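You operate a simulated robot arm through the tools that you are given. There is no shell and no other tool. Be economical: measure what you need, move in short steps, check, and stop when the job is done.

The job below is to be done with a simulated robot arm. You get a single attempt, and the scene is never put back.

Task
Close the bearing case: green gasket, then the cover, then both catches.

It is judged by the outcome, as a careful person would: the job done as asked, and still so three seconds after it is handed in. It fails if anything else is knocked over, pushed out of place, dropped, spilled or broken. Lids that push on must go on centred and level and be pressed home; caps that screw on are set level and turned clockwise until they are tight.

Robot
A 7-joint arm with a two-finger parallel gripper, fixed in place. Base frame: the origin is at the foot of the arm, x ahead of it, y to its left, z up; the work surface is at about z = 0.82. Units: m, degrees, N and s.
With the tool pointing down near the work surface it reaches from about 0.24 to 0.68 m from the base axis. Its first joint turns from -66.0 to 66.0 degrees. Payload 2.4 kg.
The tool frame sits at the grasp point between the pads (the TCP): z along the fingers, y along the line on which they close. The tips reach 0.03 m beyond it. Largest opening 0.094 m; finger width 0.028, thickness 0.01; the body of the gripper, 0.05 by 0.096 m, starts 0.055 m behind the TCP.
Orientation is that of the tool frame in the base frame, as a unit quaternion [x, y, z, w]. With the fingers straight down and closing along the base's y, the tool's x points along the base's -x, its y along +y and its z along -z.

Tools
- The arm moves only by the tool send_rows. Its argument "moves" is a list of rows, each an object of numbers (a shift or turn left out is 0, a gripper value left out holds the last): "x", "y", "z": the shift along the tool's x, y, z in cm; "rx", "ry", "rz": the turn, a rotation vector about the tool's x, y, z in degrees; "hand": the closure in counts, from 0 (fully open) to 255 (shut). In form: [{"x": .., "y": .., "z": .., "rx": .., "ry": .., "rz": .., "hand": ..}, ...]. A call has 1 to 10 rows; each row is the pose to reach, as a shift and turn from the pose commanded when the call began, along the tool's axes at that moment. Each row takes 0.2 s and may step no farther than 0.05 m and 8.6 degrees from the row before; otherwise, or with a gripper value out of range, the whole call is refused. Where a pose cannot be reached the arm comes as near as it can. A force on the tool above 40 N (or 10 N above the force at the start of the call, whichever is more), or a blocked arm, ends the call early, and 0.2 s more pass. Each finger travels about 0.153 m/s and halts on what it meets, pressing with about 27 N; the grip force reading is that of the motor and also rises with nothing between the fingers. The clock runs only during rows and for 0.2 s after the last one: add rows that repeat a pose to give the fingers time. The reply holds the time, the measured pose of the TCP, the force on the tool along the base axes, the opening and the grip force, in the units named above and with some noise, with the torque about the TCP (base axes, N m) and any sound that the robot's microphone picked up.
- Cameras (640 x 400 px; columns grow to the right, rows downward): "scene" is fixed at [0.0529, 0.491, 1.4431]; the picture's right is [-0.56, -0.83, 0.00], its down [-0.47, 0.32, -0.82] and it looks along [0.68, -0.46, -0.57] (base axes); focal length 356 px, centre (320, 200). "wrist" rides on the gripper at [0.076, 0.014, -0.102] in the tool frame; the picture's right is [-0.18, 0.98, 0.00], its down [-0.75, -0.14, -0.64] and it looks along [-0.63, -0.12, 0.77] (tool axes); focal length 243 px, centre (320, 200). There is no depth. A picture from a camera that has moved, and an enlarged one, comes with that camera's place and axes in the base frame and with its lens.
- grab_frame(camera): a new picture of that camera. No time passes.
- close_up(camera, box): a new picture of the part [left, top, right, bottom] of that camera's present view, enlarged. No time passes.
- sign_off(): hands the job in; it is judged then, once.

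Go step by step. Nothing tells you positions but the pictures and the camera data: compare them with the known pose of the tool, close in by small moves and look again before you grip or let go. The budget is 120 turns and 64 pictures, counting those below and the enlarged ones. Unless the task says otherwise, let go and move clear before handing in, and close with one line.

The tools are called after "Call:" as a command line: name --argument value ..., lists and objects as JSON in quotes. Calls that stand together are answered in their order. send_rows: Moves the arm, as the interface text tells. Its arguments: {"type":"object","properties":{"moves":{"type":"array"}},"required":["moves"]} The other tools are called the same way: grab_frame (camera) takes a picture; close_up (camera, box) takes an enlarged picture of a part of a camera's view; sign_off () hands the job in.

At the start:

```text
time_s: 0.0
tool_pos: [0.3856, 0.1282, 1.1445]
tcp_rot: [0.001, 1.0, 0.0, 0.0]
ft_force: [-0.2, 0.4, 1.0]
moment: [-0.02, 0.0, 0.01]
finger_gap: 0.0939
grasp_force: 0.1
```

scene: 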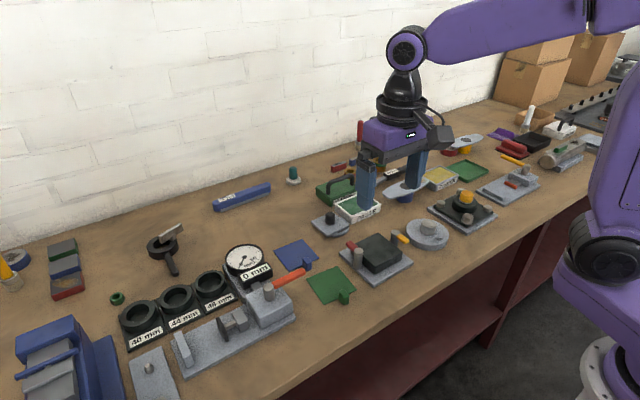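
wrist: 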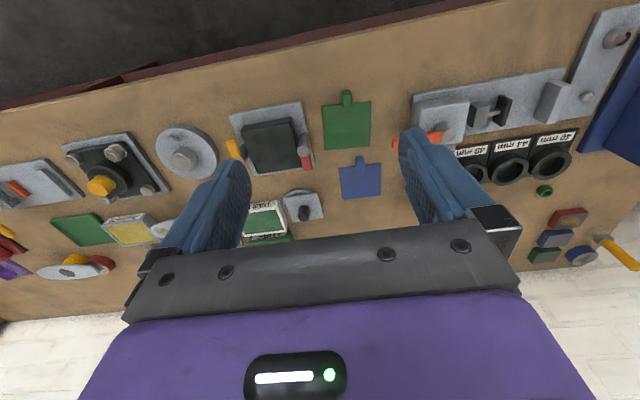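

I see a dark case on a grey plate with a red and an orange catch, with green and blue gaskets beside it. I'll enlarge the area to identify the parts.

Call:
close_up --camera "scene" --box '[260, 180, 460, 305]'

Call:
close_up --camera "wrist" --box '[140, 80, 400, 242]'

```text
3.20 times, centred on (360, 242) of scene
camera zoom: at [0.0529, 0.491, 1.4431], right [-0.56, -0.83, 0.0], down [-0.47, 0.32, -0.82], along [0.68, -0.46, -0.57], focal length 1141 px, centre (192, 64)
```

zoom: 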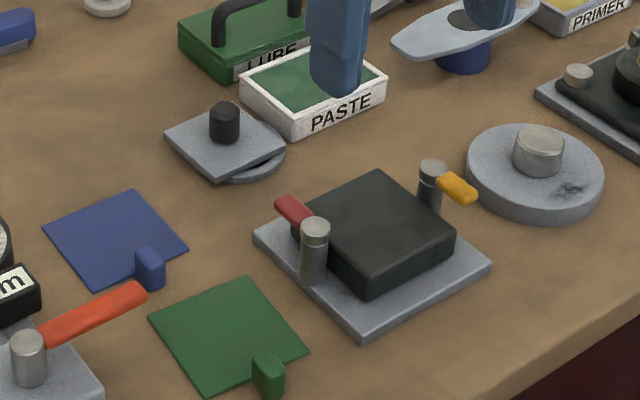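

```text
2.46 times, centred on (270, 161) of wrist
camera zoom: at [0.3094, 0.1408, 1.2476], right [0.18, 0.98, 0.0], down [0.75, -0.14, 0.64], along [0.63, -0.12, -0.77], focal length 597 px, centre (443, 296)
```

zoom: 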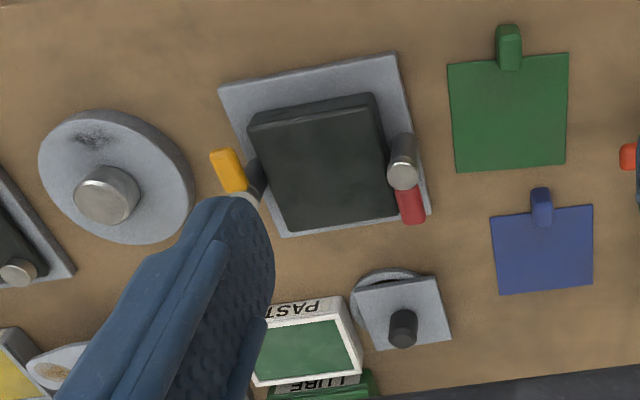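

The case looks to be near (0.49, 0.01). Before moving I'll check the other assemblies so that I don't mistake the cover.

Call:
close_up --camera "scene" --box '[400, 110, 600, 235]'

Call:
send_rows --moves '[{"x": 1, "y": -2}, {"x": 2, "y": -4}, {"x": 3, "y": -6}, {"x": 4, "y": -8}, {"x": 5, "y": -10}, {"x": 6, "y": -12}]'

```text
3.20 times, centred on (500, 172) of scene
camera zoom: at [0.0529, 0.491, 1.4431], right [-0.56, -0.83, 0.0], down [-0.47, 0.32, -0.82], along [0.68, -0.46, -0.57], focal length 1141 px, centre (-256, 288)
```

zoom: 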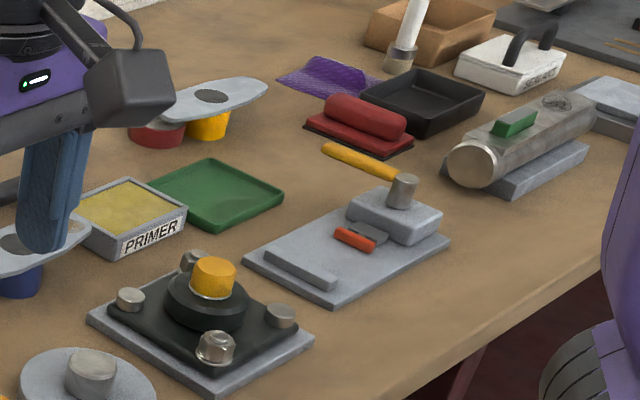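

```text
time_s: 1.4
tool_pos: [0.3253, 0.0074, 1.1431]
tcp_rot: [0.001, 1.0, 0.0, 0.0]
ft_force: [-1.0, 0.6, 0.3]
moment: [0.02, -0.03, 0.02]
finger_gap: 0.0938
grasp_force: 0.1
```

Call:
grab_frame --camera "wrist"

Call:
close_up --camera "scene" --box '[310, 200, 420, 290]'

```text
58 pictures are left
camera wrist: at [0.2494, 0.0205, 1.2464], right [0.18, 0.98, 0.0], down [0.75, -0.14, 0.64], along [0.63, -0.12, -0.77], focal length 243 px, centre (320, 200)
```

wrist: 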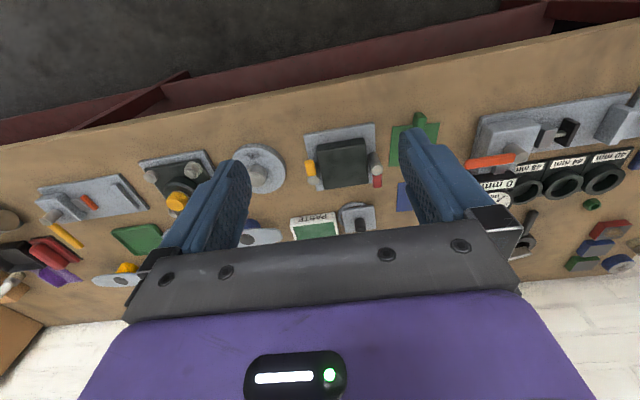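

```text
4.44 times, centred on (365, 245) of scene
camera zoom: at [0.0529, 0.491, 1.4431], right [-0.56, -0.83, 0.0], down [-0.47, 0.32, -0.82], along [0.68, -0.46, -0.57], focal length 1584 px, centre (120, 0)
```

zoom: 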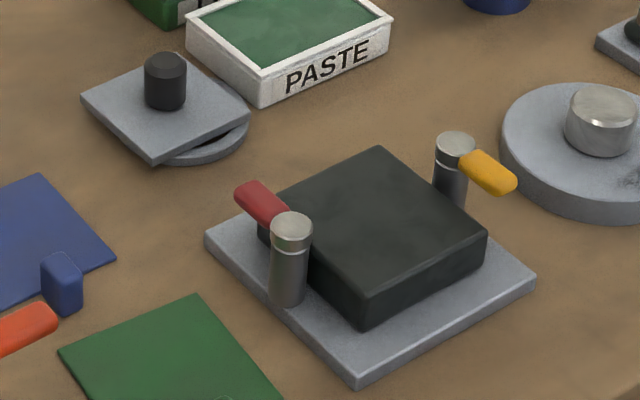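

The dark block looks solid, so I take the stack to be block, green gasket, then the square plate with the black knob, with the catches swinging over it. I'll lower for closer views.

Call:
send_rows --moves '[{"z": 3}, {"z": 6}, {"z": 9}, {"z": 12}]'

Call:
close_up --camera "wrist" --box '[200, 60, 480, 235]'

```text
time_s: 2.4
tool_pos: [0.3247, 0.008, 1.0223]
tcp_rot: [0.0, 1.0, 0.0, 0.0]
ft_force: [-0.1, -0.2, 0.4]
moment: [0.01, -0.02, -0.01]
finger_gap: 0.094
grasp_force: 0.2
```

```text
2.29 times, centred on (340, 148) of wrist
camera zoom: at [0.2499, 0.021, 1.1256], right [0.18, 0.98, 0.0], down [0.75, -0.14, 0.64], along [0.63, -0.12, -0.77], focal length 555 px, centre (274, 320)
```

zoom: 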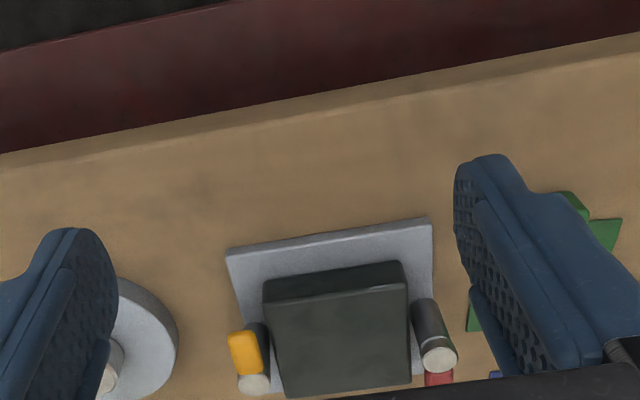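

The block top is about 0.087 m square at z≈0.85, centred near (0.506, 0.019) and turned about -2°. Next I'll measure the green gasket from the same height.

Call:
send_rows --moves '[{"y": 4}, {"y": 8}, {"y": 11}, {"y": 14}]'

Call:
close_up --camera "wrist" --box '[200, 60, 480, 235]'

Call:
close_up --camera "scene" --box '[260, 230, 370, 320]'

```text
time_s: 3.4
tool_pos: [0.3255, 0.1475, 1.0234]
tcp_rot: [0.002, 1.0, 0.0, 0.0]
ft_force: [0.1, 0.0, 0.8]
moment: [-0.01, 0.04, 0.02]
finger_gap: 0.094
grasp_force: 0.0
```

```text
2.29 times, centred on (340, 148) of wrist
camera zoom: at [0.25, 0.1608, 1.127], right [0.19, 0.98, 0.0], down [0.75, -0.14, 0.64], along [0.63, -0.12, -0.77], focal length 555 px, centre (274, 320)
```

zoom: 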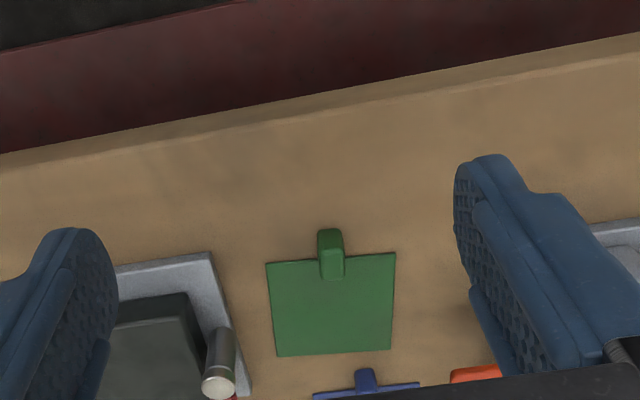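

```text
4.44 times, centred on (315, 275) of scene
camera zoom: at [0.0529, 0.491, 1.4431], right [-0.56, -0.83, 0.0], down [-0.47, 0.32, -0.82], along [0.68, -0.46, -0.57], focal length 1584 px, centre (342, -133)
```

zoom: 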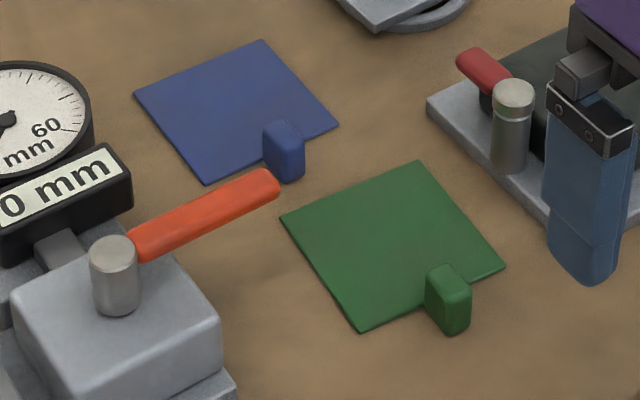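

The gasket is about 0.084 m square, centred near (0.497, 0.155) and turned about -5.6°. Its upright tab sits near (0.446, 0.160). I'll go above the tab with a partly open hand.

Call:
send_rows --moves '[{"x": -2.5, "y": 0.3, "z": 2, "hand": 119}, {"x": -5, "y": 0.6, "z": 4, "rz": 2}, {"x": -7.5, "y": 0.9, "z": 6, "rz": 4}, {"x": -10, "y": 1.1, "z": 8, "rz": 5.6}, {"x": -11.6, "y": 1.25, "z": 10, "rz": 5.6}, {"x": -11.6, "y": 1.25, "z": 12, "rz": 5.6}, {"x": -11.6, "y": 1.25, "z": 12, "rz": 5.6}]'

Call:
grab_frame --camera "wrist"

Call:
close_up --camera "scene" --box '[260, 200, 420, 320]'

```text
time_s: 5.0
tool_pos: [0.4429, 0.1604, 0.9044]
tcp_rot: [0.049, 0.999, 0.0, 0.0]
ft_force: [0.0, -0.1, 0.6]
moment: [0.0, 0.01, -0.01]
finger_gap: 0.0501
grasp_force: 0.1
```

```text
53 pictures are left
camera wrist: at [0.3677, 0.1818, 1.0065], right [0.28, 0.96, 0.0], down [0.74, -0.21, 0.64], along [0.62, -0.18, -0.77], focal length 243 px, centre (320, 200)
```

wrist: 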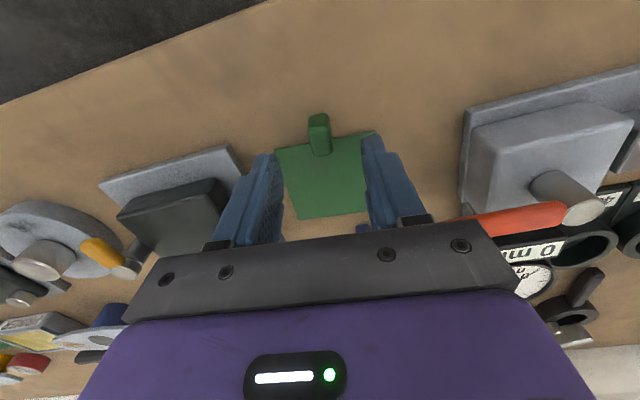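

```text
3.33 times, centred on (340, 260) of scene
camera zoom: at [0.0529, 0.491, 1.4431], right [-0.56, -0.83, 0.0], down [-0.47, 0.32, -0.82], along [0.68, -0.46, -0.57], focal length 1188 px, centre (253, 0)
```

zoom: 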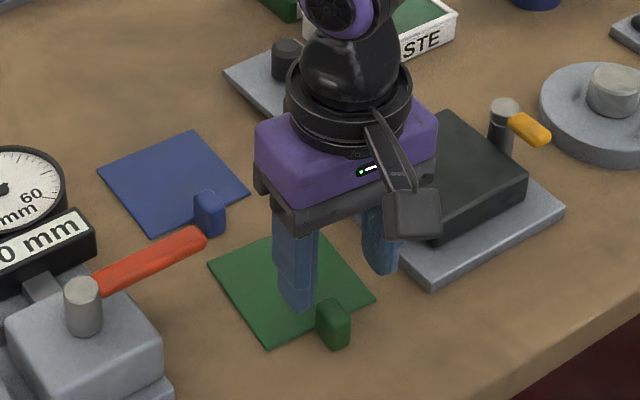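

The tab is centred between the fingers. I'll go down so that the tips stop just above the sheet, and then close.

Call:
send_rows --moves '[{"z": 1.5, "x": 0.1}, {"z": 3, "x": 0.1}, {"z": 4, "x": 0.1}, {"z": 4.7, "x": 0.1}, {"z": 4.7, "x": 0.1, "hand": 180}, {"z": 4.7, "x": 0.1, "hand": 255}, {"z": 4.7, "x": 0.1}, {"z": 4.7, "x": 0.1}]'

Call:
grab_frame --camera "wrist"

```text
time_s: 6.8
tool_pos: [0.4394, 0.1598, 0.8576]
tcp_rot: [0.049, 0.999, 0.0, 0.001]
ft_force: [-0.5, 0.5, 0.0]
moment: [0.02, 0.01, 0.0]
finger_gap: 0.0152
grasp_force: 26.4
```

```text
51 pictures are left
camera wrist: at [0.366, 0.1812, 0.9608], right [0.28, 0.96, 0.0], down [0.74, -0.21, 0.64], along [0.62, -0.18, -0.77], focal length 243 px, centre (320, 200)
```

wrist: 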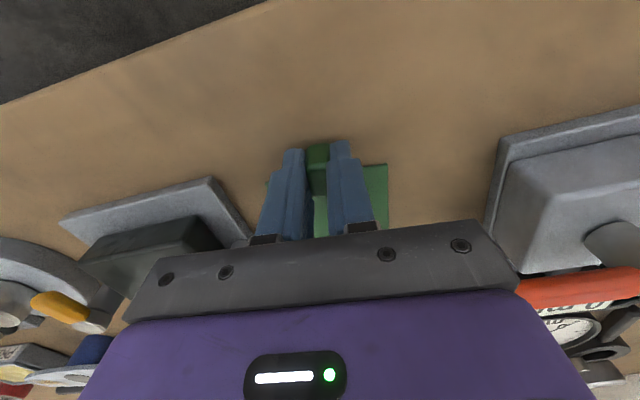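

The tab is gripped at 15 mm. I'll lift straight up and check.

Call:
send_rows --moves '[{"z": -1}, {"z": -3}, {"z": -5}, {"z": -8}]'

Call:
close_up --camera "scene" --box '[260, 190, 420, 310]'

Call:
grab_frame --camera "wrist"

```text
time_s: 7.8
tool_pos: [0.4389, 0.1604, 0.9393]
tcp_rot: [0.05, 0.999, 0.0, 0.0]
ft_force: [0.4, -0.1, 0.1]
moment: [-0.01, -0.01, -0.01]
finger_gap: 0.0148
grasp_force: 27.2
```

```text
3.33 times, centred on (340, 250) of scene
camera zoom: at [0.0529, 0.491, 1.4431], right [-0.56, -0.83, 0.0], down [-0.47, 0.32, -0.82], along [0.68, -0.46, -0.57], focal length 1188 px, centre (253, 33)
```

zoom: 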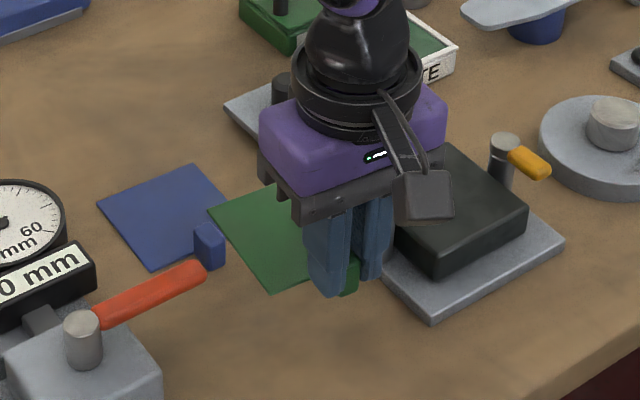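

```text
49 pictures are left
camera wrist: at [0.3657, 0.1805, 1.0412], right [0.28, 0.96, 0.0], down [0.74, -0.21, 0.64], along [0.62, -0.18, -0.77], focal length 243 px, centre (320, 200)
```

wrist: 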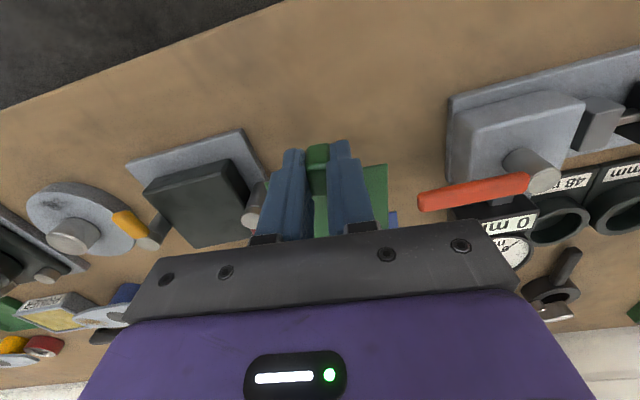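

The gasket came up level. I'll carry it over the block, staying high and turning back about 3.4°.

Call:
send_rows --moves '[{"z": -2}, {"x": -0.5, "y": -3, "z": -2, "rz": -1}, {"x": -1, "y": -6, "z": -2, "rz": -2}, {"x": -1.5, "y": -9, "z": -2, "rz": -3}, {"x": -2, "y": -12, "z": -2, "rz": -3.4}, {"x": -2.26, "y": -13.84, "z": -2, "rz": -3.4}, {"x": -2.26, "y": -13.84, "z": -2, "rz": -3.4}]'

Call:
close_up --camera "scene" --box '[300, 180, 460, 300]'

Call:
grab_frame --camera "wrist"

```text
time_s: 9.4
tool_pos: [0.4477, 0.0201, 0.9587]
tcp_rot: [0.019, 1.0, 0.0, 0.0]
ft_force: [-0.1, 0.1, -0.5]
moment: [0.02, 0.0, 0.01]
finger_gap: 0.0148
grasp_force: 26.7
```

```text
3.33 times, centred on (380, 240) of scene
camera zoom: at [0.0529, 0.491, 1.4431], right [-0.56, -0.83, 0.0], down [-0.47, 0.32, -0.82], along [0.68, -0.46, -0.57], focal length 1188 px, centre (120, 67)
```

zoom: 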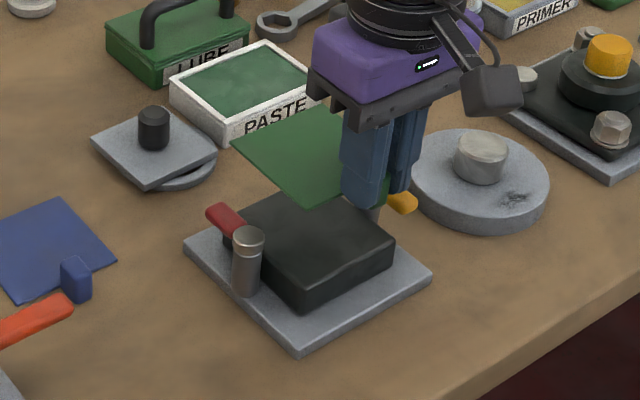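

```text
47 pictures are left
camera wrist: at [0.3726, 0.0358, 1.0615], right [0.22, 0.98, 0.0], down [0.75, -0.17, 0.64], along [0.63, -0.14, -0.77], focal length 243 px, centre (320, 200)
```

wrist: 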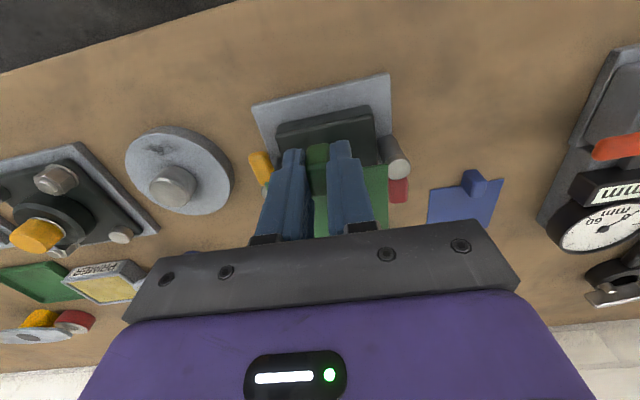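

The gasket is over the block. I'll lower it to just above the catch posts and check alignment.

Call:
send_rows --moves '[{"z": 1.5}, {"z": 3}, {"z": 4}, {"z": 4}]'

Call:
close_up --camera "scene" --box '[320, 200, 430, 290]'

Call:
close_up --camera "wrist" --box '[200, 80, 440, 230]'

```text
time_s: 10.4
tool_pos: [0.4474, 0.0201, 0.9175]
tcp_rot: [0.019, 1.0, -0.001, 0.0]
ft_force: [0.2, -0.5, -1.5]
moment: [0.0, 0.02, 0.03]
finger_gap: 0.0148
grasp_force: 26.7
```

```text
4.44 times, centred on (375, 245) of scene
camera zoom: at [0.0529, 0.491, 1.4431], right [-0.56, -0.83, 0.0], down [-0.47, 0.32, -0.82], along [0.68, -0.46, -0.57], focal length 1584 px, centre (76, 0)
```

zoom: 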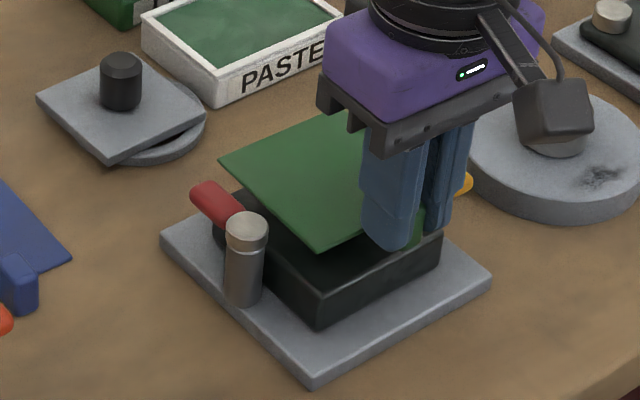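

```text
2.67 times, centred on (320, 155) of wrist
camera zoom: at [0.3725, 0.036, 1.021], right [0.22, 0.97, 0.0], down [0.75, -0.17, 0.64], along [0.63, -0.14, -0.77], focal length 647 px, centre (320, 320)
```

zoom: 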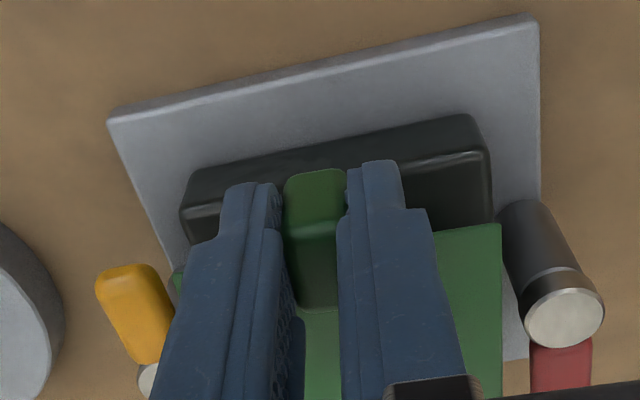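

The gasket is nearly aligned, but it looks turned about -1.5° relative to the block. I'll correct that and lower to about 1 cm above the top.

Call:
send_rows --moves '[{"x": 0.15, "y": 0.05, "rz": -1.5}, {"x": 0.15, "y": 0.05, "z": 1, "rz": -1.5}, {"x": 0.15, "y": 0.05, "z": 2, "rz": -1.5}, {"x": 0.15, "y": 0.05, "z": 2.3, "rz": -1.5}]'

Call:
close_up --camera "scene" --box '[335, 215, 415, 285]'

Call:
close_up --camera "wrist" --box '[200, 80, 440, 230]'

```text
time_s: 11.4
tool_pos: [0.4468, 0.0207, 0.8952]
tcp_rot: [0.006, 1.0, 0.0, 0.001]
ft_force: [-4.7, -0.5, 22.9]
moment: [-0.04, -0.14, 0.0]
finger_gap: 0.0148
grasp_force: 27.0
```

```text
5.71 times, centred on (375, 250) of scene
camera zoom: at [0.0524, 0.491, 1.4431], right [-0.56, -0.83, 0.0], down [-0.47, 0.32, -0.82], along [0.68, -0.46, -0.57], focal length 2037 px, centre (6, -86)
```

zoom: 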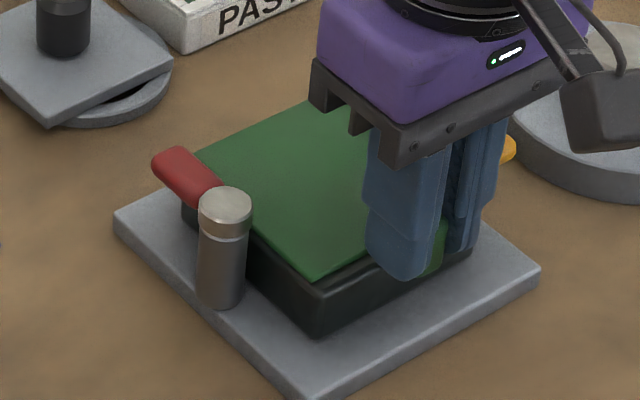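

```text
2.67 times, centred on (320, 155) of wrist
camera zoom: at [0.3716, 0.035, 0.9986], right [0.2, 0.98, 0.0], down [0.75, -0.15, 0.64], along [0.63, -0.13, -0.77], focal length 647 px, centre (320, 320)
```

zoom: 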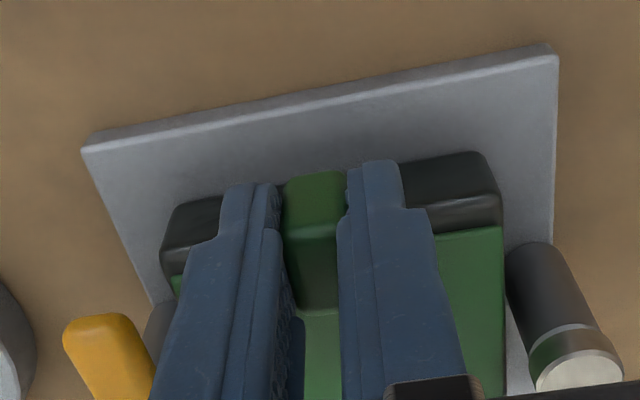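

The gasket touched at about z 0.858, so the block is taller than I had estimated. I'll look closer at the margins before letting go.

Call:
close_up --camera "wrist" --box '[340, 120, 420, 180]'

Call:
close_up --camera "scene" --box '[350, 225, 400, 275]'

```text
6.67 times, centred on (380, 150) of wrist
camera zoom: at [0.3716, 0.035, 0.9986], right [0.2, 0.98, 0.0], down [0.75, -0.15, 0.64], along [0.63, -0.13, -0.77], focal length 1618 px, centre (-80, 533)
```

zoom: 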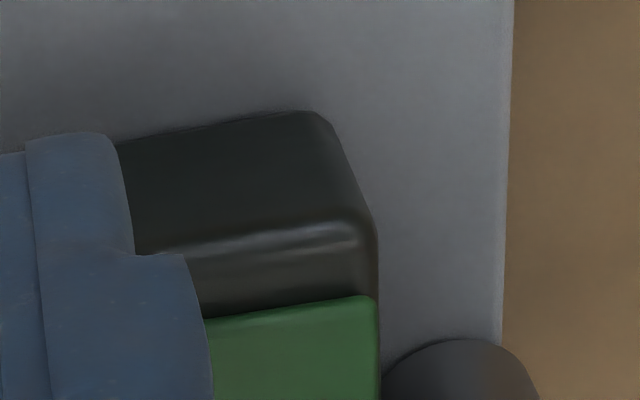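

```text
8.00 times, centred on (375, 250) of scene
camera zoom: at [0.0524, 0.491, 1.4431], right [-0.56, -0.83, 0.0], down [-0.47, 0.32, -0.82], along [0.68, -0.46, -0.57], focal length 2852 px, centre (-120, -200)
```

zoom: 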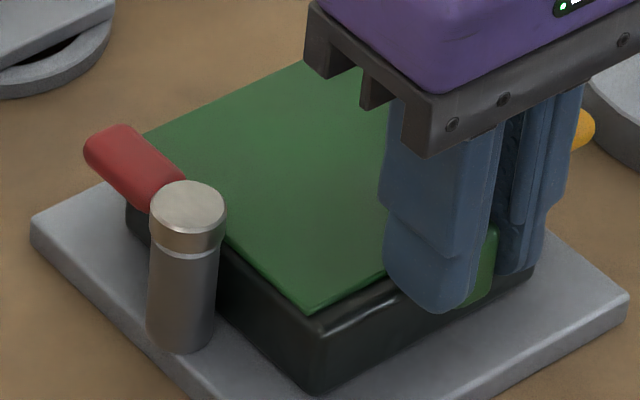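

The gasket sits about 3.5 mm too far in +x. I'll lift a few millimetres, shift it and set it down until light contact.

Call:
send_rows --moves '[{"z": -0.7}, {"x": 0.35, "y": -0.07, "z": -0.7}, {"x": 0.35, "y": -0.07, "z": -0.7}, {"x": 0.35, "y": -0.07, "z": -0.3}, {"x": 0.35, "y": -0.07, "z": -0.05}, {"x": 0.35, "y": -0.07, "z": -0.05}]'

Call:
close_up --camera "wrist" --box '[340, 120, 420, 180]'

Call:
close_up --camera "scene" --box '[350, 225, 400, 275]'

```text
time_s: 12.8
tool_pos: [0.4453, 0.0204, 0.8958]
tcp_rot: [0.006, 1.0, 0.0, 0.0]
ft_force: [-2.3, 0.0, 6.5]
moment: [0.0, -0.03, 0.01]
finger_gap: 0.0146
grasp_force: 26.3
```

```text
6.67 times, centred on (380, 150) of wrist
camera zoom: at [0.3686, 0.034, 0.9988], right [0.2, 0.98, 0.0], down [0.75, -0.15, 0.64], along [0.63, -0.13, -0.77], focal length 1618 px, centre (-80, 533)
```

zoom: 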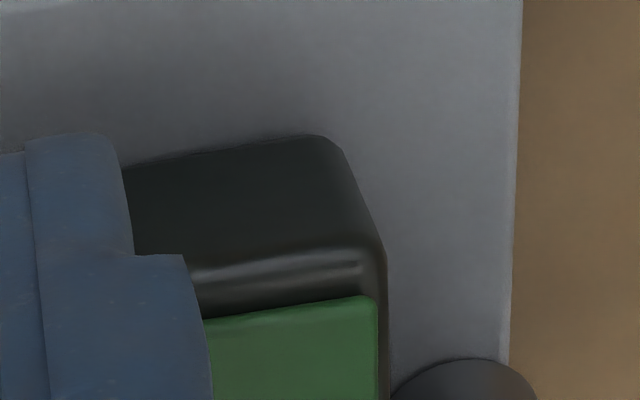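

```text
8.00 times, centred on (375, 250) of scene
camera zoom: at [0.0527, 0.491, 1.4431], right [-0.56, -0.83, 0.0], down [-0.47, 0.32, -0.82], along [0.68, -0.46, -0.57], focal length 2852 px, centre (-120, -200)
```

zoom: 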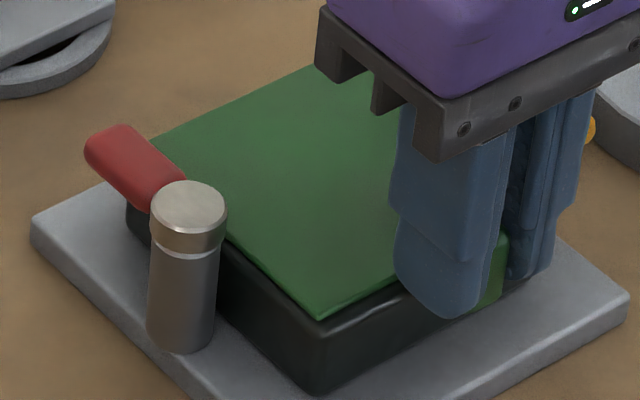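

The margins now look even and the contact is light. I'll release and rise.

Call:
send_rows --moves '[{"hand": 200}, {"hand": 140}, {"hand": 119}, {"hand": 119}, {"z": -2}, {"z": -5}, {"z": -8, "x": 3}, {"z": -11, "x": 7}]'

Call:
grab_frame --camera "wrist"

Call:
close_up --camera "scene" --box '[320, 200, 430, 290]'

```text
time_s: 14.6
tool_pos: [0.3742, 0.0186, 1.0044]
tcp_rot: [0.005, 1.0, 0.0, 0.001]
ft_force: [0.7, -0.1, -0.3]
moment: [-0.01, 0.02, 0.0]
finger_gap: 0.0501
grasp_force: 0.0
```

```text
38 pictures are left
camera wrist: at [0.2986, 0.0339, 1.1072], right [0.2, 0.98, 0.0], down [0.75, -0.15, 0.64], along [0.63, -0.13, -0.77], focal length 243 px, centre (320, 200)
```

wrist: 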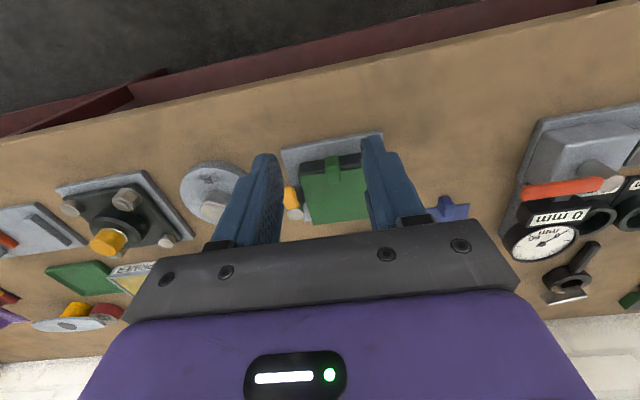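

```text
4.44 times, centred on (375, 245) of scene
camera zoom: at [0.0529, 0.491, 1.4431], right [-0.56, -0.83, 0.0], down [-0.47, 0.32, -0.82], along [0.68, -0.46, -0.57], focal length 1584 px, centre (76, 0)
```

zoom: 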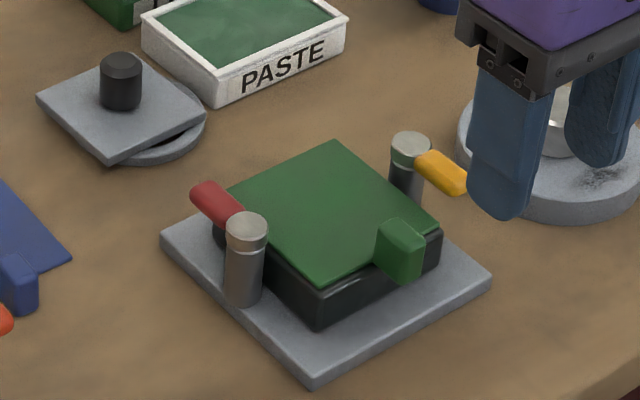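

The gasket is in place. Now I'll move to view the cover plate with the black knob up close.

Call:
send_rows --moves '[{"x": -3}, {"x": -6}, {"x": -9, "y": 1}, {"x": -11, "y": 2}]'

Call:
grab_frame --camera "wrist"

Call:
close_up --camera "scene" --box '[305, 200, 365, 245]'

```text
time_s: 15.6
tool_pos: [0.4862, 0.039, 1.0057]
tcp_rot: [0.007, 1.0, 0.0, -0.001]
ft_force: [-0.3, -0.1, 0.0]
moment: [0.0, -0.05, 0.01]
finger_gap: 0.0499
grasp_force: 0.0
```

```text
36 pictures are left
camera wrist: at [0.4098, 0.0539, 1.1091], right [0.2, 0.98, 0.0], down [0.75, -0.15, 0.64], along [0.63, -0.13, -0.77], focal length 243 px, centre (320, 200)
```

wrist: 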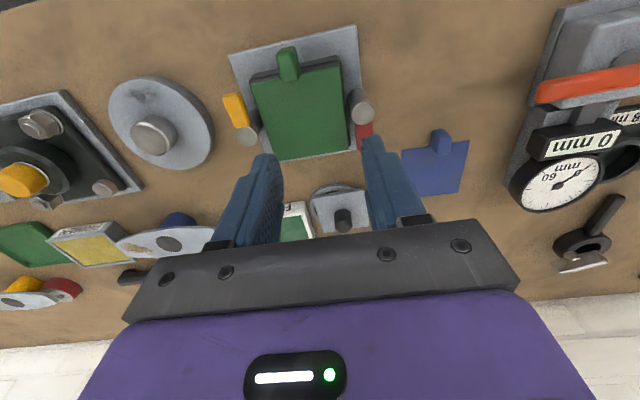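

```text
8.89 times, centred on (335, 222) of scene
camera zoom: at [0.0529, 0.491, 1.4431], right [-0.56, -0.83, 0.0], down [-0.47, 0.32, -0.82], along [0.68, -0.46, -0.57], focal length 3169 px, centre (187, 0)
```

zoom: 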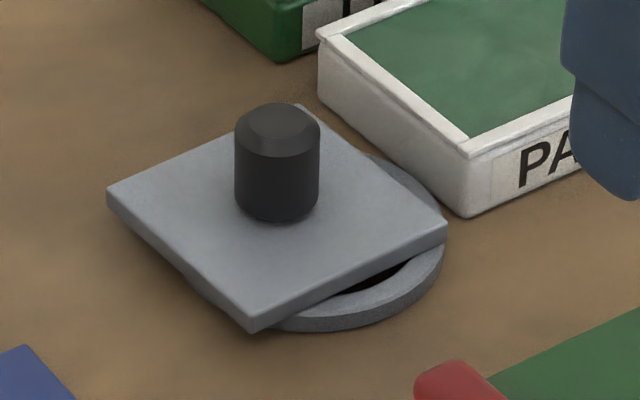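

The cover is a 0.076 m square plate with a 22 mm black knob, resting level on a ring near (0.67, 0.04). I'll enlarge the wrist view to fix its position.

Call:
close_up --camera "wrist" --box '[270, 160, 390, 235]'

```text
5.33 times, centred on (330, 198) of wrist
camera zoom: at [0.4098, 0.0539, 1.1091], right [0.2, 0.98, 0.0], down [0.75, -0.15, 0.64], along [0.63, -0.13, -0.77], focal length 1294 px, centre (267, 213)
```

zoom: 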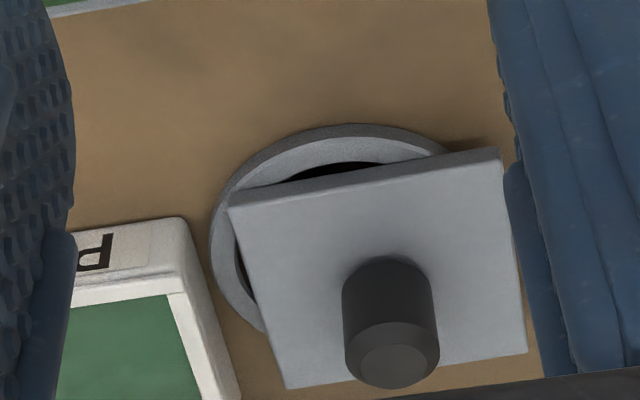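

The cover centre is about (0.669, 0.037), with the knob top near z 0.868. I'll move above the knob and look again.

Call:
send_rows --moves '[{"x": -4}, {"x": -8}, {"x": -12}, {"x": -15, "z": 1}, {"x": -18.2, "y": 0.05, "z": 3}, {"x": -18.2, "y": 0.05, "z": 5}, {"x": -18.2, "y": 0.05, "z": 6.5}, {"x": -18.2, "y": 0.05, "z": 6.5}]'

Call:
grab_frame --camera "wrist"

Call:
close_up --camera "scene" --box '[290, 160, 390, 245]'

```text
time_s: 17.4
tool_pos: [0.6675, 0.037, 0.9404]
tcp_rot: [0.007, 1.0, 0.0, 0.0]
ft_force: [0.6, -0.4, 0.1]
moment: [-0.01, -0.01, 0.01]
finger_gap: 0.05
grasp_force: 0.0
```

```text
33 pictures are left
camera wrist: at [0.5914, 0.0512, 1.0431], right [0.2, 0.98, 0.0], down [0.75, -0.15, 0.64], along [0.63, -0.13, -0.77], focal length 243 px, centre (320, 200)
```

wrist: 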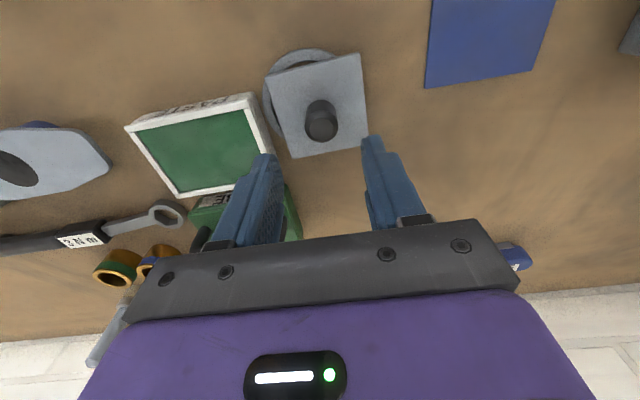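

```text
4.71 times, centred on (340, 202) of scene
camera zoom: at [0.0529, 0.491, 1.4431], right [-0.56, -0.83, 0.0], down [-0.47, 0.32, -0.82], along [0.68, -0.46, -0.57], focal length 1678 px, centre (226, 188)
```

zoom: 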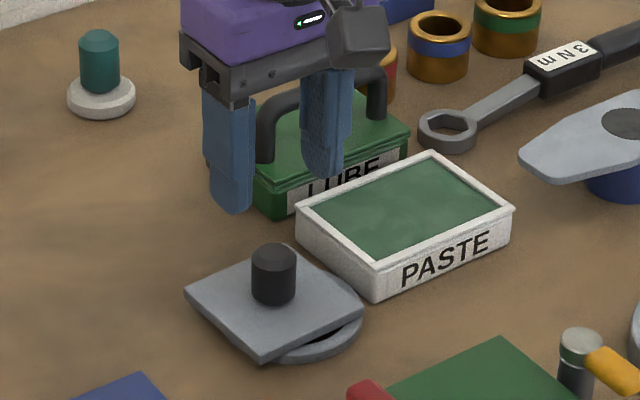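

The knob is centred under the fingers, and the LUBE and PASTE boxes are clear. I'll go down around it and close.

Call:
send_rows --moves '[{"z": 2}, {"z": 4}, {"z": 5.5}, {"z": 6.6}, {"z": 6.6, "hand": 170}, {"z": 6.6, "hand": 255}, {"z": 6.6}, {"z": 6.6}]'

Call:
grab_frame --camera "wrist"

Call:
close_up --camera "scene" --box '[290, 180, 370, 250]'

```text
time_s: 19.2
tool_pos: [0.6661, 0.0384, 0.8737]
tcp_rot: [0.006, 1.0, 0.001, 0.0]
ft_force: [-0.2, 0.4, -0.3]
moment: [-0.04, -0.11, 0.05]
finger_gap: 0.0253
grasp_force: 27.3
```

```text
31 pictures are left
camera wrist: at [0.5908, 0.0514, 0.9773], right [0.2, 0.98, 0.0], down [0.75, -0.15, 0.64], along [0.63, -0.13, -0.77], focal length 243 px, centre (320, 200)
```

wrist: 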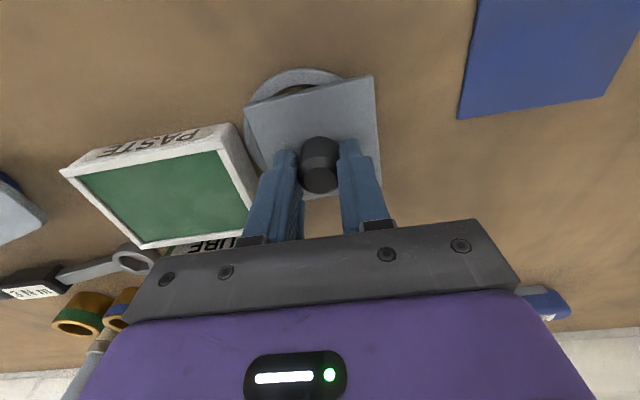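

```text
5.71 times, centred on (330, 215) of scene
camera zoom: at [0.0529, 0.4911, 1.4431], right [-0.56, -0.83, 0.0], down [-0.47, 0.32, -0.82], along [0.68, -0.46, -0.57], focal length 2037 px, centre (263, 114)
```

zoom: 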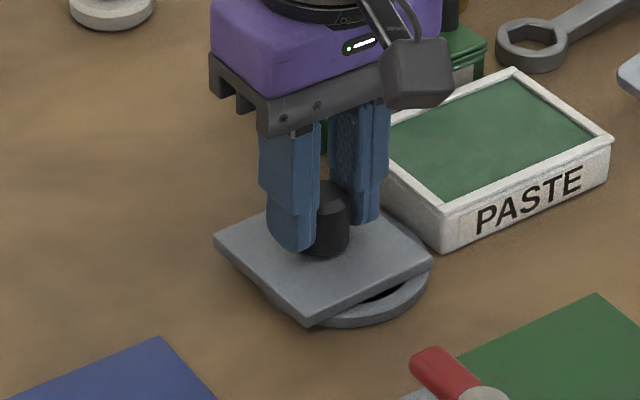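

The grip is firm at 25 mm on the knob. I'll lift straight up and check that the cover is level.

Call:
send_rows --moves '[{"z": -1}, {"z": -3}, {"z": -6}, {"z": -9}, {"z": -11}, {"z": -11}]'

Call:
close_up --camera "wrist" --box '[200, 40, 440, 230]'

Call:
close_up --camera "scene" --box '[285, 140, 385, 240]'

```text
time_s: 20.6
tool_pos: [0.6677, 0.0354, 0.986]
tcp_rot: [0.006, 1.0, 0.0, 0.0]
ft_force: [-0.4, 0.1, -4.1]
moment: [0.01, 0.02, 0.02]
finger_gap: 0.0252
grasp_force: 27.2
```

```text
2.11 times, centred on (320, 135) of wrist
camera zoom: at [0.5928, 0.051, 1.0879], right [0.2, 0.98, 0.0], down [0.75, -0.15, 0.64], along [0.63, -0.13, -0.77], focal length 511 px, centre (320, 337)
```

zoom: 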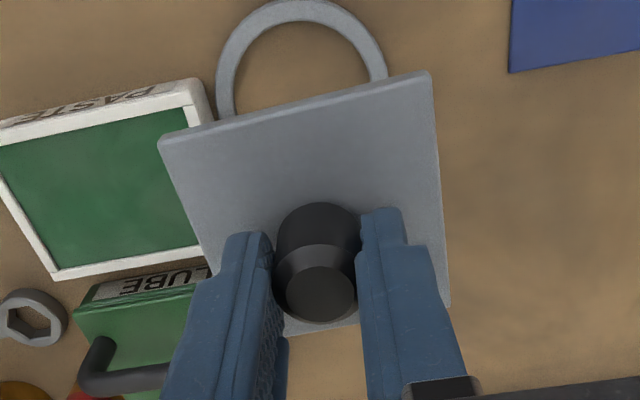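

```text
4.00 times, centred on (335, 190) of scene
camera zoom: at [0.053, 0.491, 1.4431], right [-0.56, -0.83, 0.0], down [-0.47, 0.32, -0.82], along [0.68, -0.46, -0.57], focal length 1426 px, centre (260, 240)
```

zoom: 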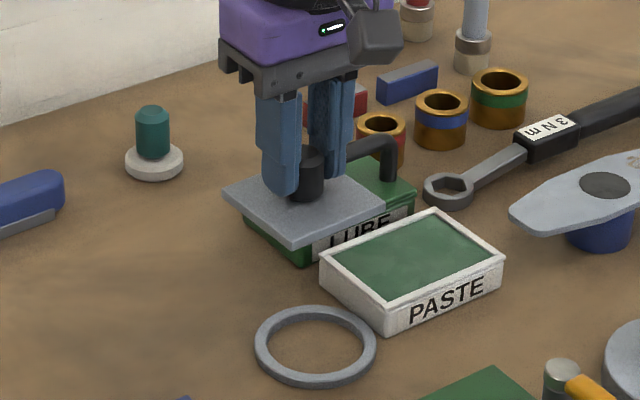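

The cover is held level. I'll carry it back over the case and turn it about -3.3° to match.

Call:
send_rows --moves '[{"x": 2}, {"x": 5, "y": -0.5}, {"x": 8, "y": -1, "rz": 1}, {"x": 11, "y": -1.4, "rz": 2}, {"x": 14, "y": -1.8, "rz": 3}, {"x": 16, "y": -1.8, "rz": 3.3}, {"x": 16.9, "y": -1.8, "rz": 3.3}, {"x": 16.9, "y": -1.8, "z": 1.5, "rz": 3.3}, {"x": 16.9, "y": -1.8, "z": 3, "rz": 3.3}, {"x": 16.9, "y": -1.8, "z": 3, "rz": 3.3}]'

Call:
close_up --camera "wrist" --box '[200, 60, 440, 230]'

Call:
close_up --camera "scene" --box '[320, 190, 430, 290]'

```text
time_s: 22.8
tool_pos: [0.4971, 0.0233, 0.9548]
tcp_rot: [0.035, 0.999, 0.0, 0.0]
ft_force: [0.0, 0.2, -4.8]
moment: [-0.01, 0.0, 0.01]
finger_gap: 0.0251
grasp_force: 27.3
```

```text
2.35 times, centred on (320, 145) of wrist
camera zoom: at [0.4222, 0.0414, 1.0578], right [0.25, 0.97, 0.0], down [0.74, -0.19, 0.64], along [0.62, -0.16, -0.77], focal length 571 px, centre (320, 329)
```

zoom: 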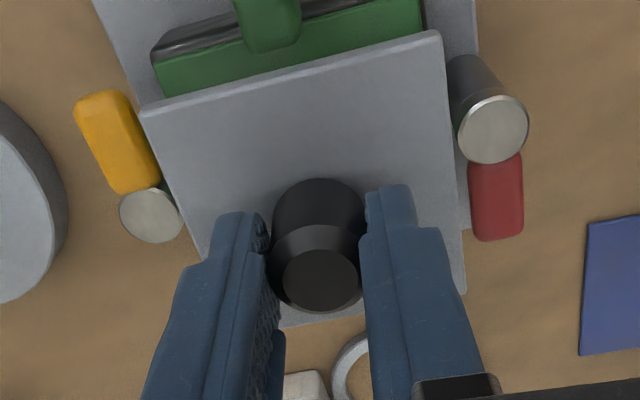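

```text
4.00 times, centred on (375, 240) of scene
camera zoom: at [0.0529, 0.491, 1.4431], right [-0.56, -0.83, 0.0], down [-0.47, 0.32, -0.82], along [0.68, -0.46, -0.57], focal length 1426 px, centre (100, 40)
```

zoom: 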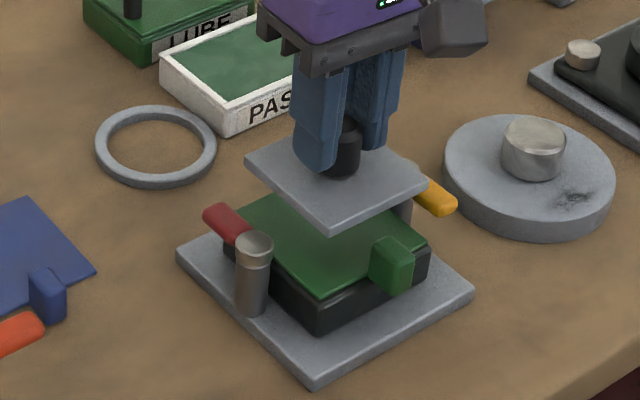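

The cover needs about +4 mm in x and -3.5 mm in y to centre it between the posts. I'll correct that and lower most of the way.

Call:
send_rows --moves '[{"x": -0.42, "y": -0.32}, {"x": -0.42, "y": -0.32, "z": 1.5}, {"x": -0.42, "y": -0.32, "z": 3}, {"x": -0.42, "y": -0.32, "z": 3.6}, {"x": -0.42, "y": -0.32, "z": 3.6}]'

Call:
close_up --camera "wrist" --box '[200, 60, 440, 230]'

Call:
close_up --camera "scene" --box '[335, 205, 415, 285]'

```text
time_s: 24.0
tool_pos: [0.5026, 0.0194, 0.9187]
tcp_rot: [0.035, 0.999, 0.001, 0.0]
ft_force: [0.0, 0.8, -4.2]
moment: [0.02, -0.01, 0.0]
finger_gap: 0.0251
grasp_force: 26.8
```

```text
2.35 times, centred on (320, 145) of wrist
camera zoom: at [0.4267, 0.0377, 1.0218], right [0.25, 0.97, 0.0], down [0.74, -0.19, 0.64], along [0.62, -0.16, -0.77], focal length 571 px, centre (320, 329)
```

zoom: 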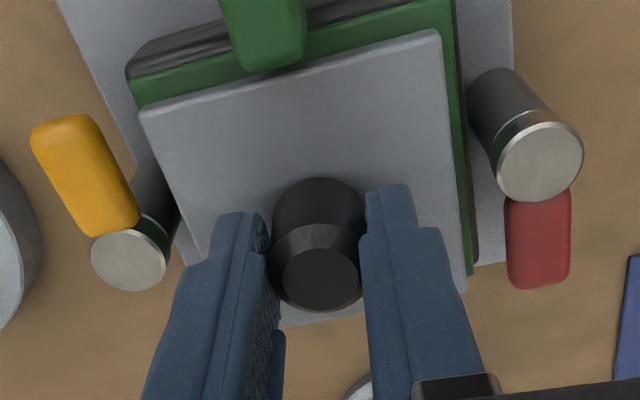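

```text
5.00 times, centred on (375, 245) of scene
camera zoom: at [0.0529, 0.491, 1.4431], right [-0.56, -0.83, 0.0], down [-0.47, 0.32, -0.82], along [0.68, -0.46, -0.57], focal length 1782 px, centre (45, -25)
```

zoom: 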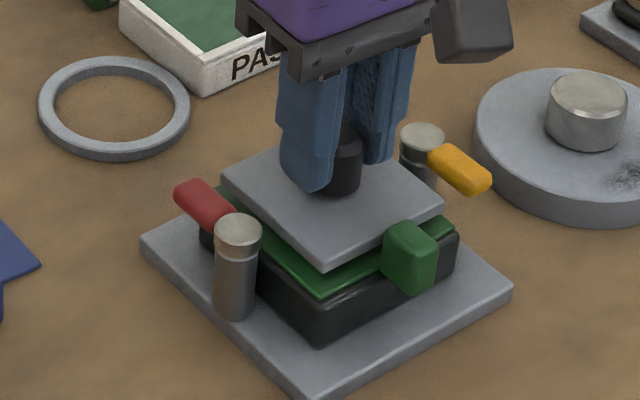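

The cover is centred over the gasket, clear of the tab and posts. I'll lower gently to contact.

Call:
send_rows --moves '[{"z": 0.5}, {"z": 0.8}, {"z": 1.0}]'

```text
time_s: 24.8
tool_pos: [0.501, 0.0192, 0.9097]
tcp_rot: [0.034, 0.999, 0.0, 0.001]
ft_force: [-5.7, -1.5, 20.3]
moment: [-0.2, 0.21, -0.06]
finger_gap: 0.0254
grasp_force: 26.6
```

Contact is made, with about 20 N pressing down. I'll check the seat before releasing.

Call:
close_up --camera "scene" --box '[335, 205, 415, 285]'

Call:
close_up --camera "wrist" --box '[200, 60, 440, 230]'

```text
5.00 times, centred on (375, 245) of scene
camera zoom: at [0.0524, 0.491, 1.4431], right [-0.56, -0.83, 0.0], down [-0.47, 0.32, -0.82], along [0.68, -0.46, -0.57], focal length 1782 px, centre (45, -25)
```

zoom: 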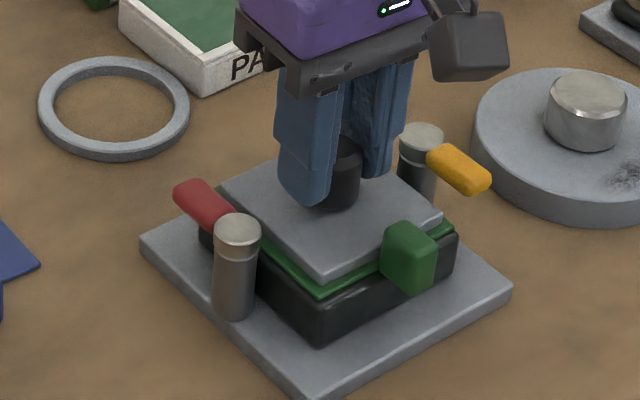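

```text
2.35 times, centred on (320, 145) of wrist
camera zoom: at [0.4265, 0.0376, 1.0127], right [0.25, 0.97, 0.0], down [0.74, -0.19, 0.64], along [0.62, -0.16, -0.76], focal length 571 px, centre (320, 329)
```

zoom: 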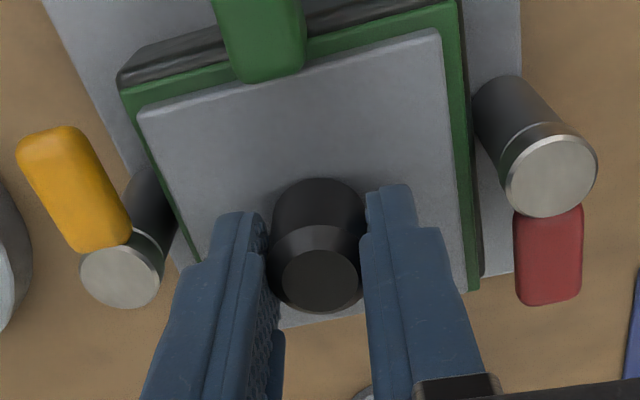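

The cover sits centred on the gasket. I'll ease the force off, open and rise.

Call:
send_rows --moves '[{"z": -0.1}, {"z": -0.1, "hand": 200}, {"z": -0.1, "hand": 140}, {"z": -0.1, "hand": 130}, {"z": -2}, {"z": -5}, {"z": -8, "x": 2}, {"z": -10, "x": 5}]'

Call:
close_up --camera "scene" --box '[335, 205, 415, 285]'

Call:
close_up --camera "wrist" --box '[240, 90, 420, 240]'

```text
time_s: 26.6
tool_pos: [0.4498, 0.0225, 1.0089]
tcp_rot: [0.035, 0.999, 0.0, 0.0]
ft_force: [-0.3, 0.2, 0.1]
moment: [-0.05, -0.04, 0.0]
finger_gap: 0.0462
grasp_force: 0.0
```

```text
5.00 times, centred on (375, 245) of scene
camera zoom: at [0.0529, 0.491, 1.4431], right [-0.56, -0.83, 0.0], down [-0.47, 0.32, -0.82], along [0.68, -0.46, -0.57], focal length 1782 px, centre (45, -25)
```

zoom: 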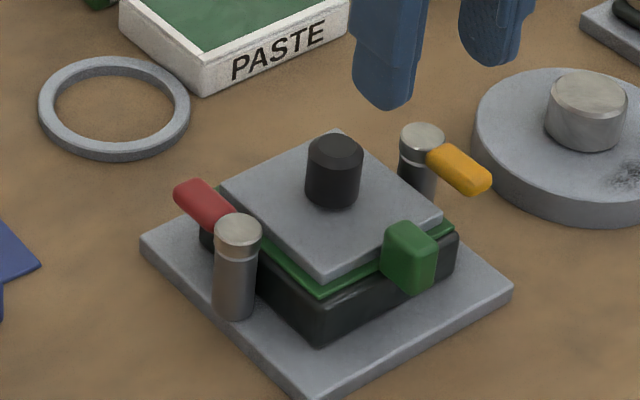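

```text
2.67 times, centred on (330, 165) of wrist
camera zoom: at [0.3742, 0.0409, 1.1114], right [0.25, 0.97, 0.0], down [0.74, -0.19, 0.64], along [0.62, -0.16, -0.77], focal length 647 px, centre (293, 293)
```

zoom: 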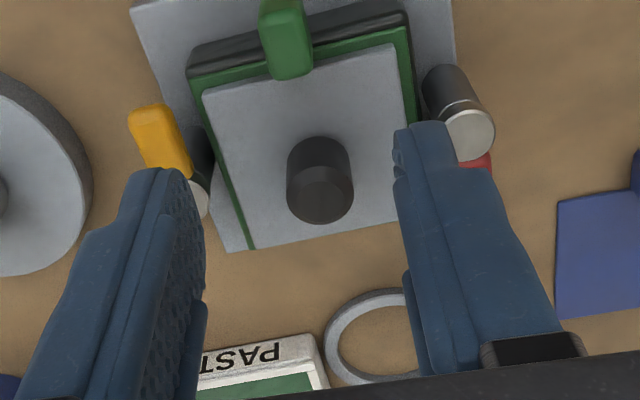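

The gasket and cover are well seated. Next are the catches: both must swing clockwise (seen from above) by about 90° to lie over the cover. I'll check the height of the catch arms.

Call:
close_up --camera "scene" --box '[365, 220, 387, 270]'

Call:
close_up --camera "scene" --box '[365, 222, 441, 262]'

```text
8.00 times, centred on (376, 245) of scene
camera zoom: at [0.0529, 0.491, 1.4431], right [-0.56, -0.83, 0.0], down [-0.47, 0.32, -0.82], along [0.68, -0.46, -0.57], focal length 2852 px, centre (-128, -160)
```

zoom: 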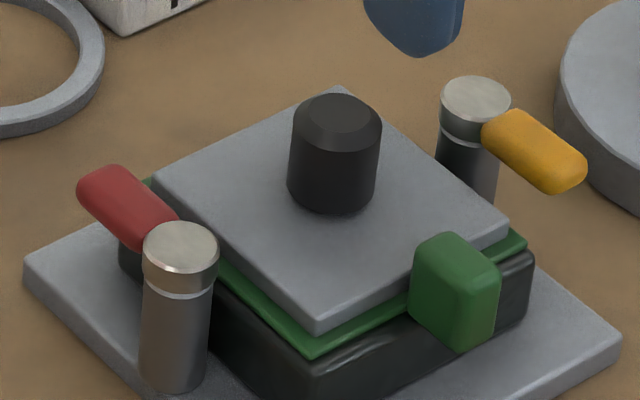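

```text
8.42 times, centred on (403, 242) of scene
camera zoom: at [0.0529, 0.491, 1.4431], right [-0.56, -0.83, 0.0], down [-0.47, 0.32, -0.82], along [0.68, -0.46, -0.57], focal length 3002 px, centre (-379, -154)
```

zoom: 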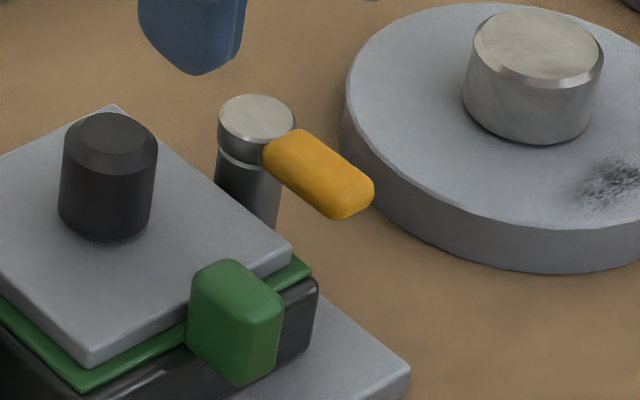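

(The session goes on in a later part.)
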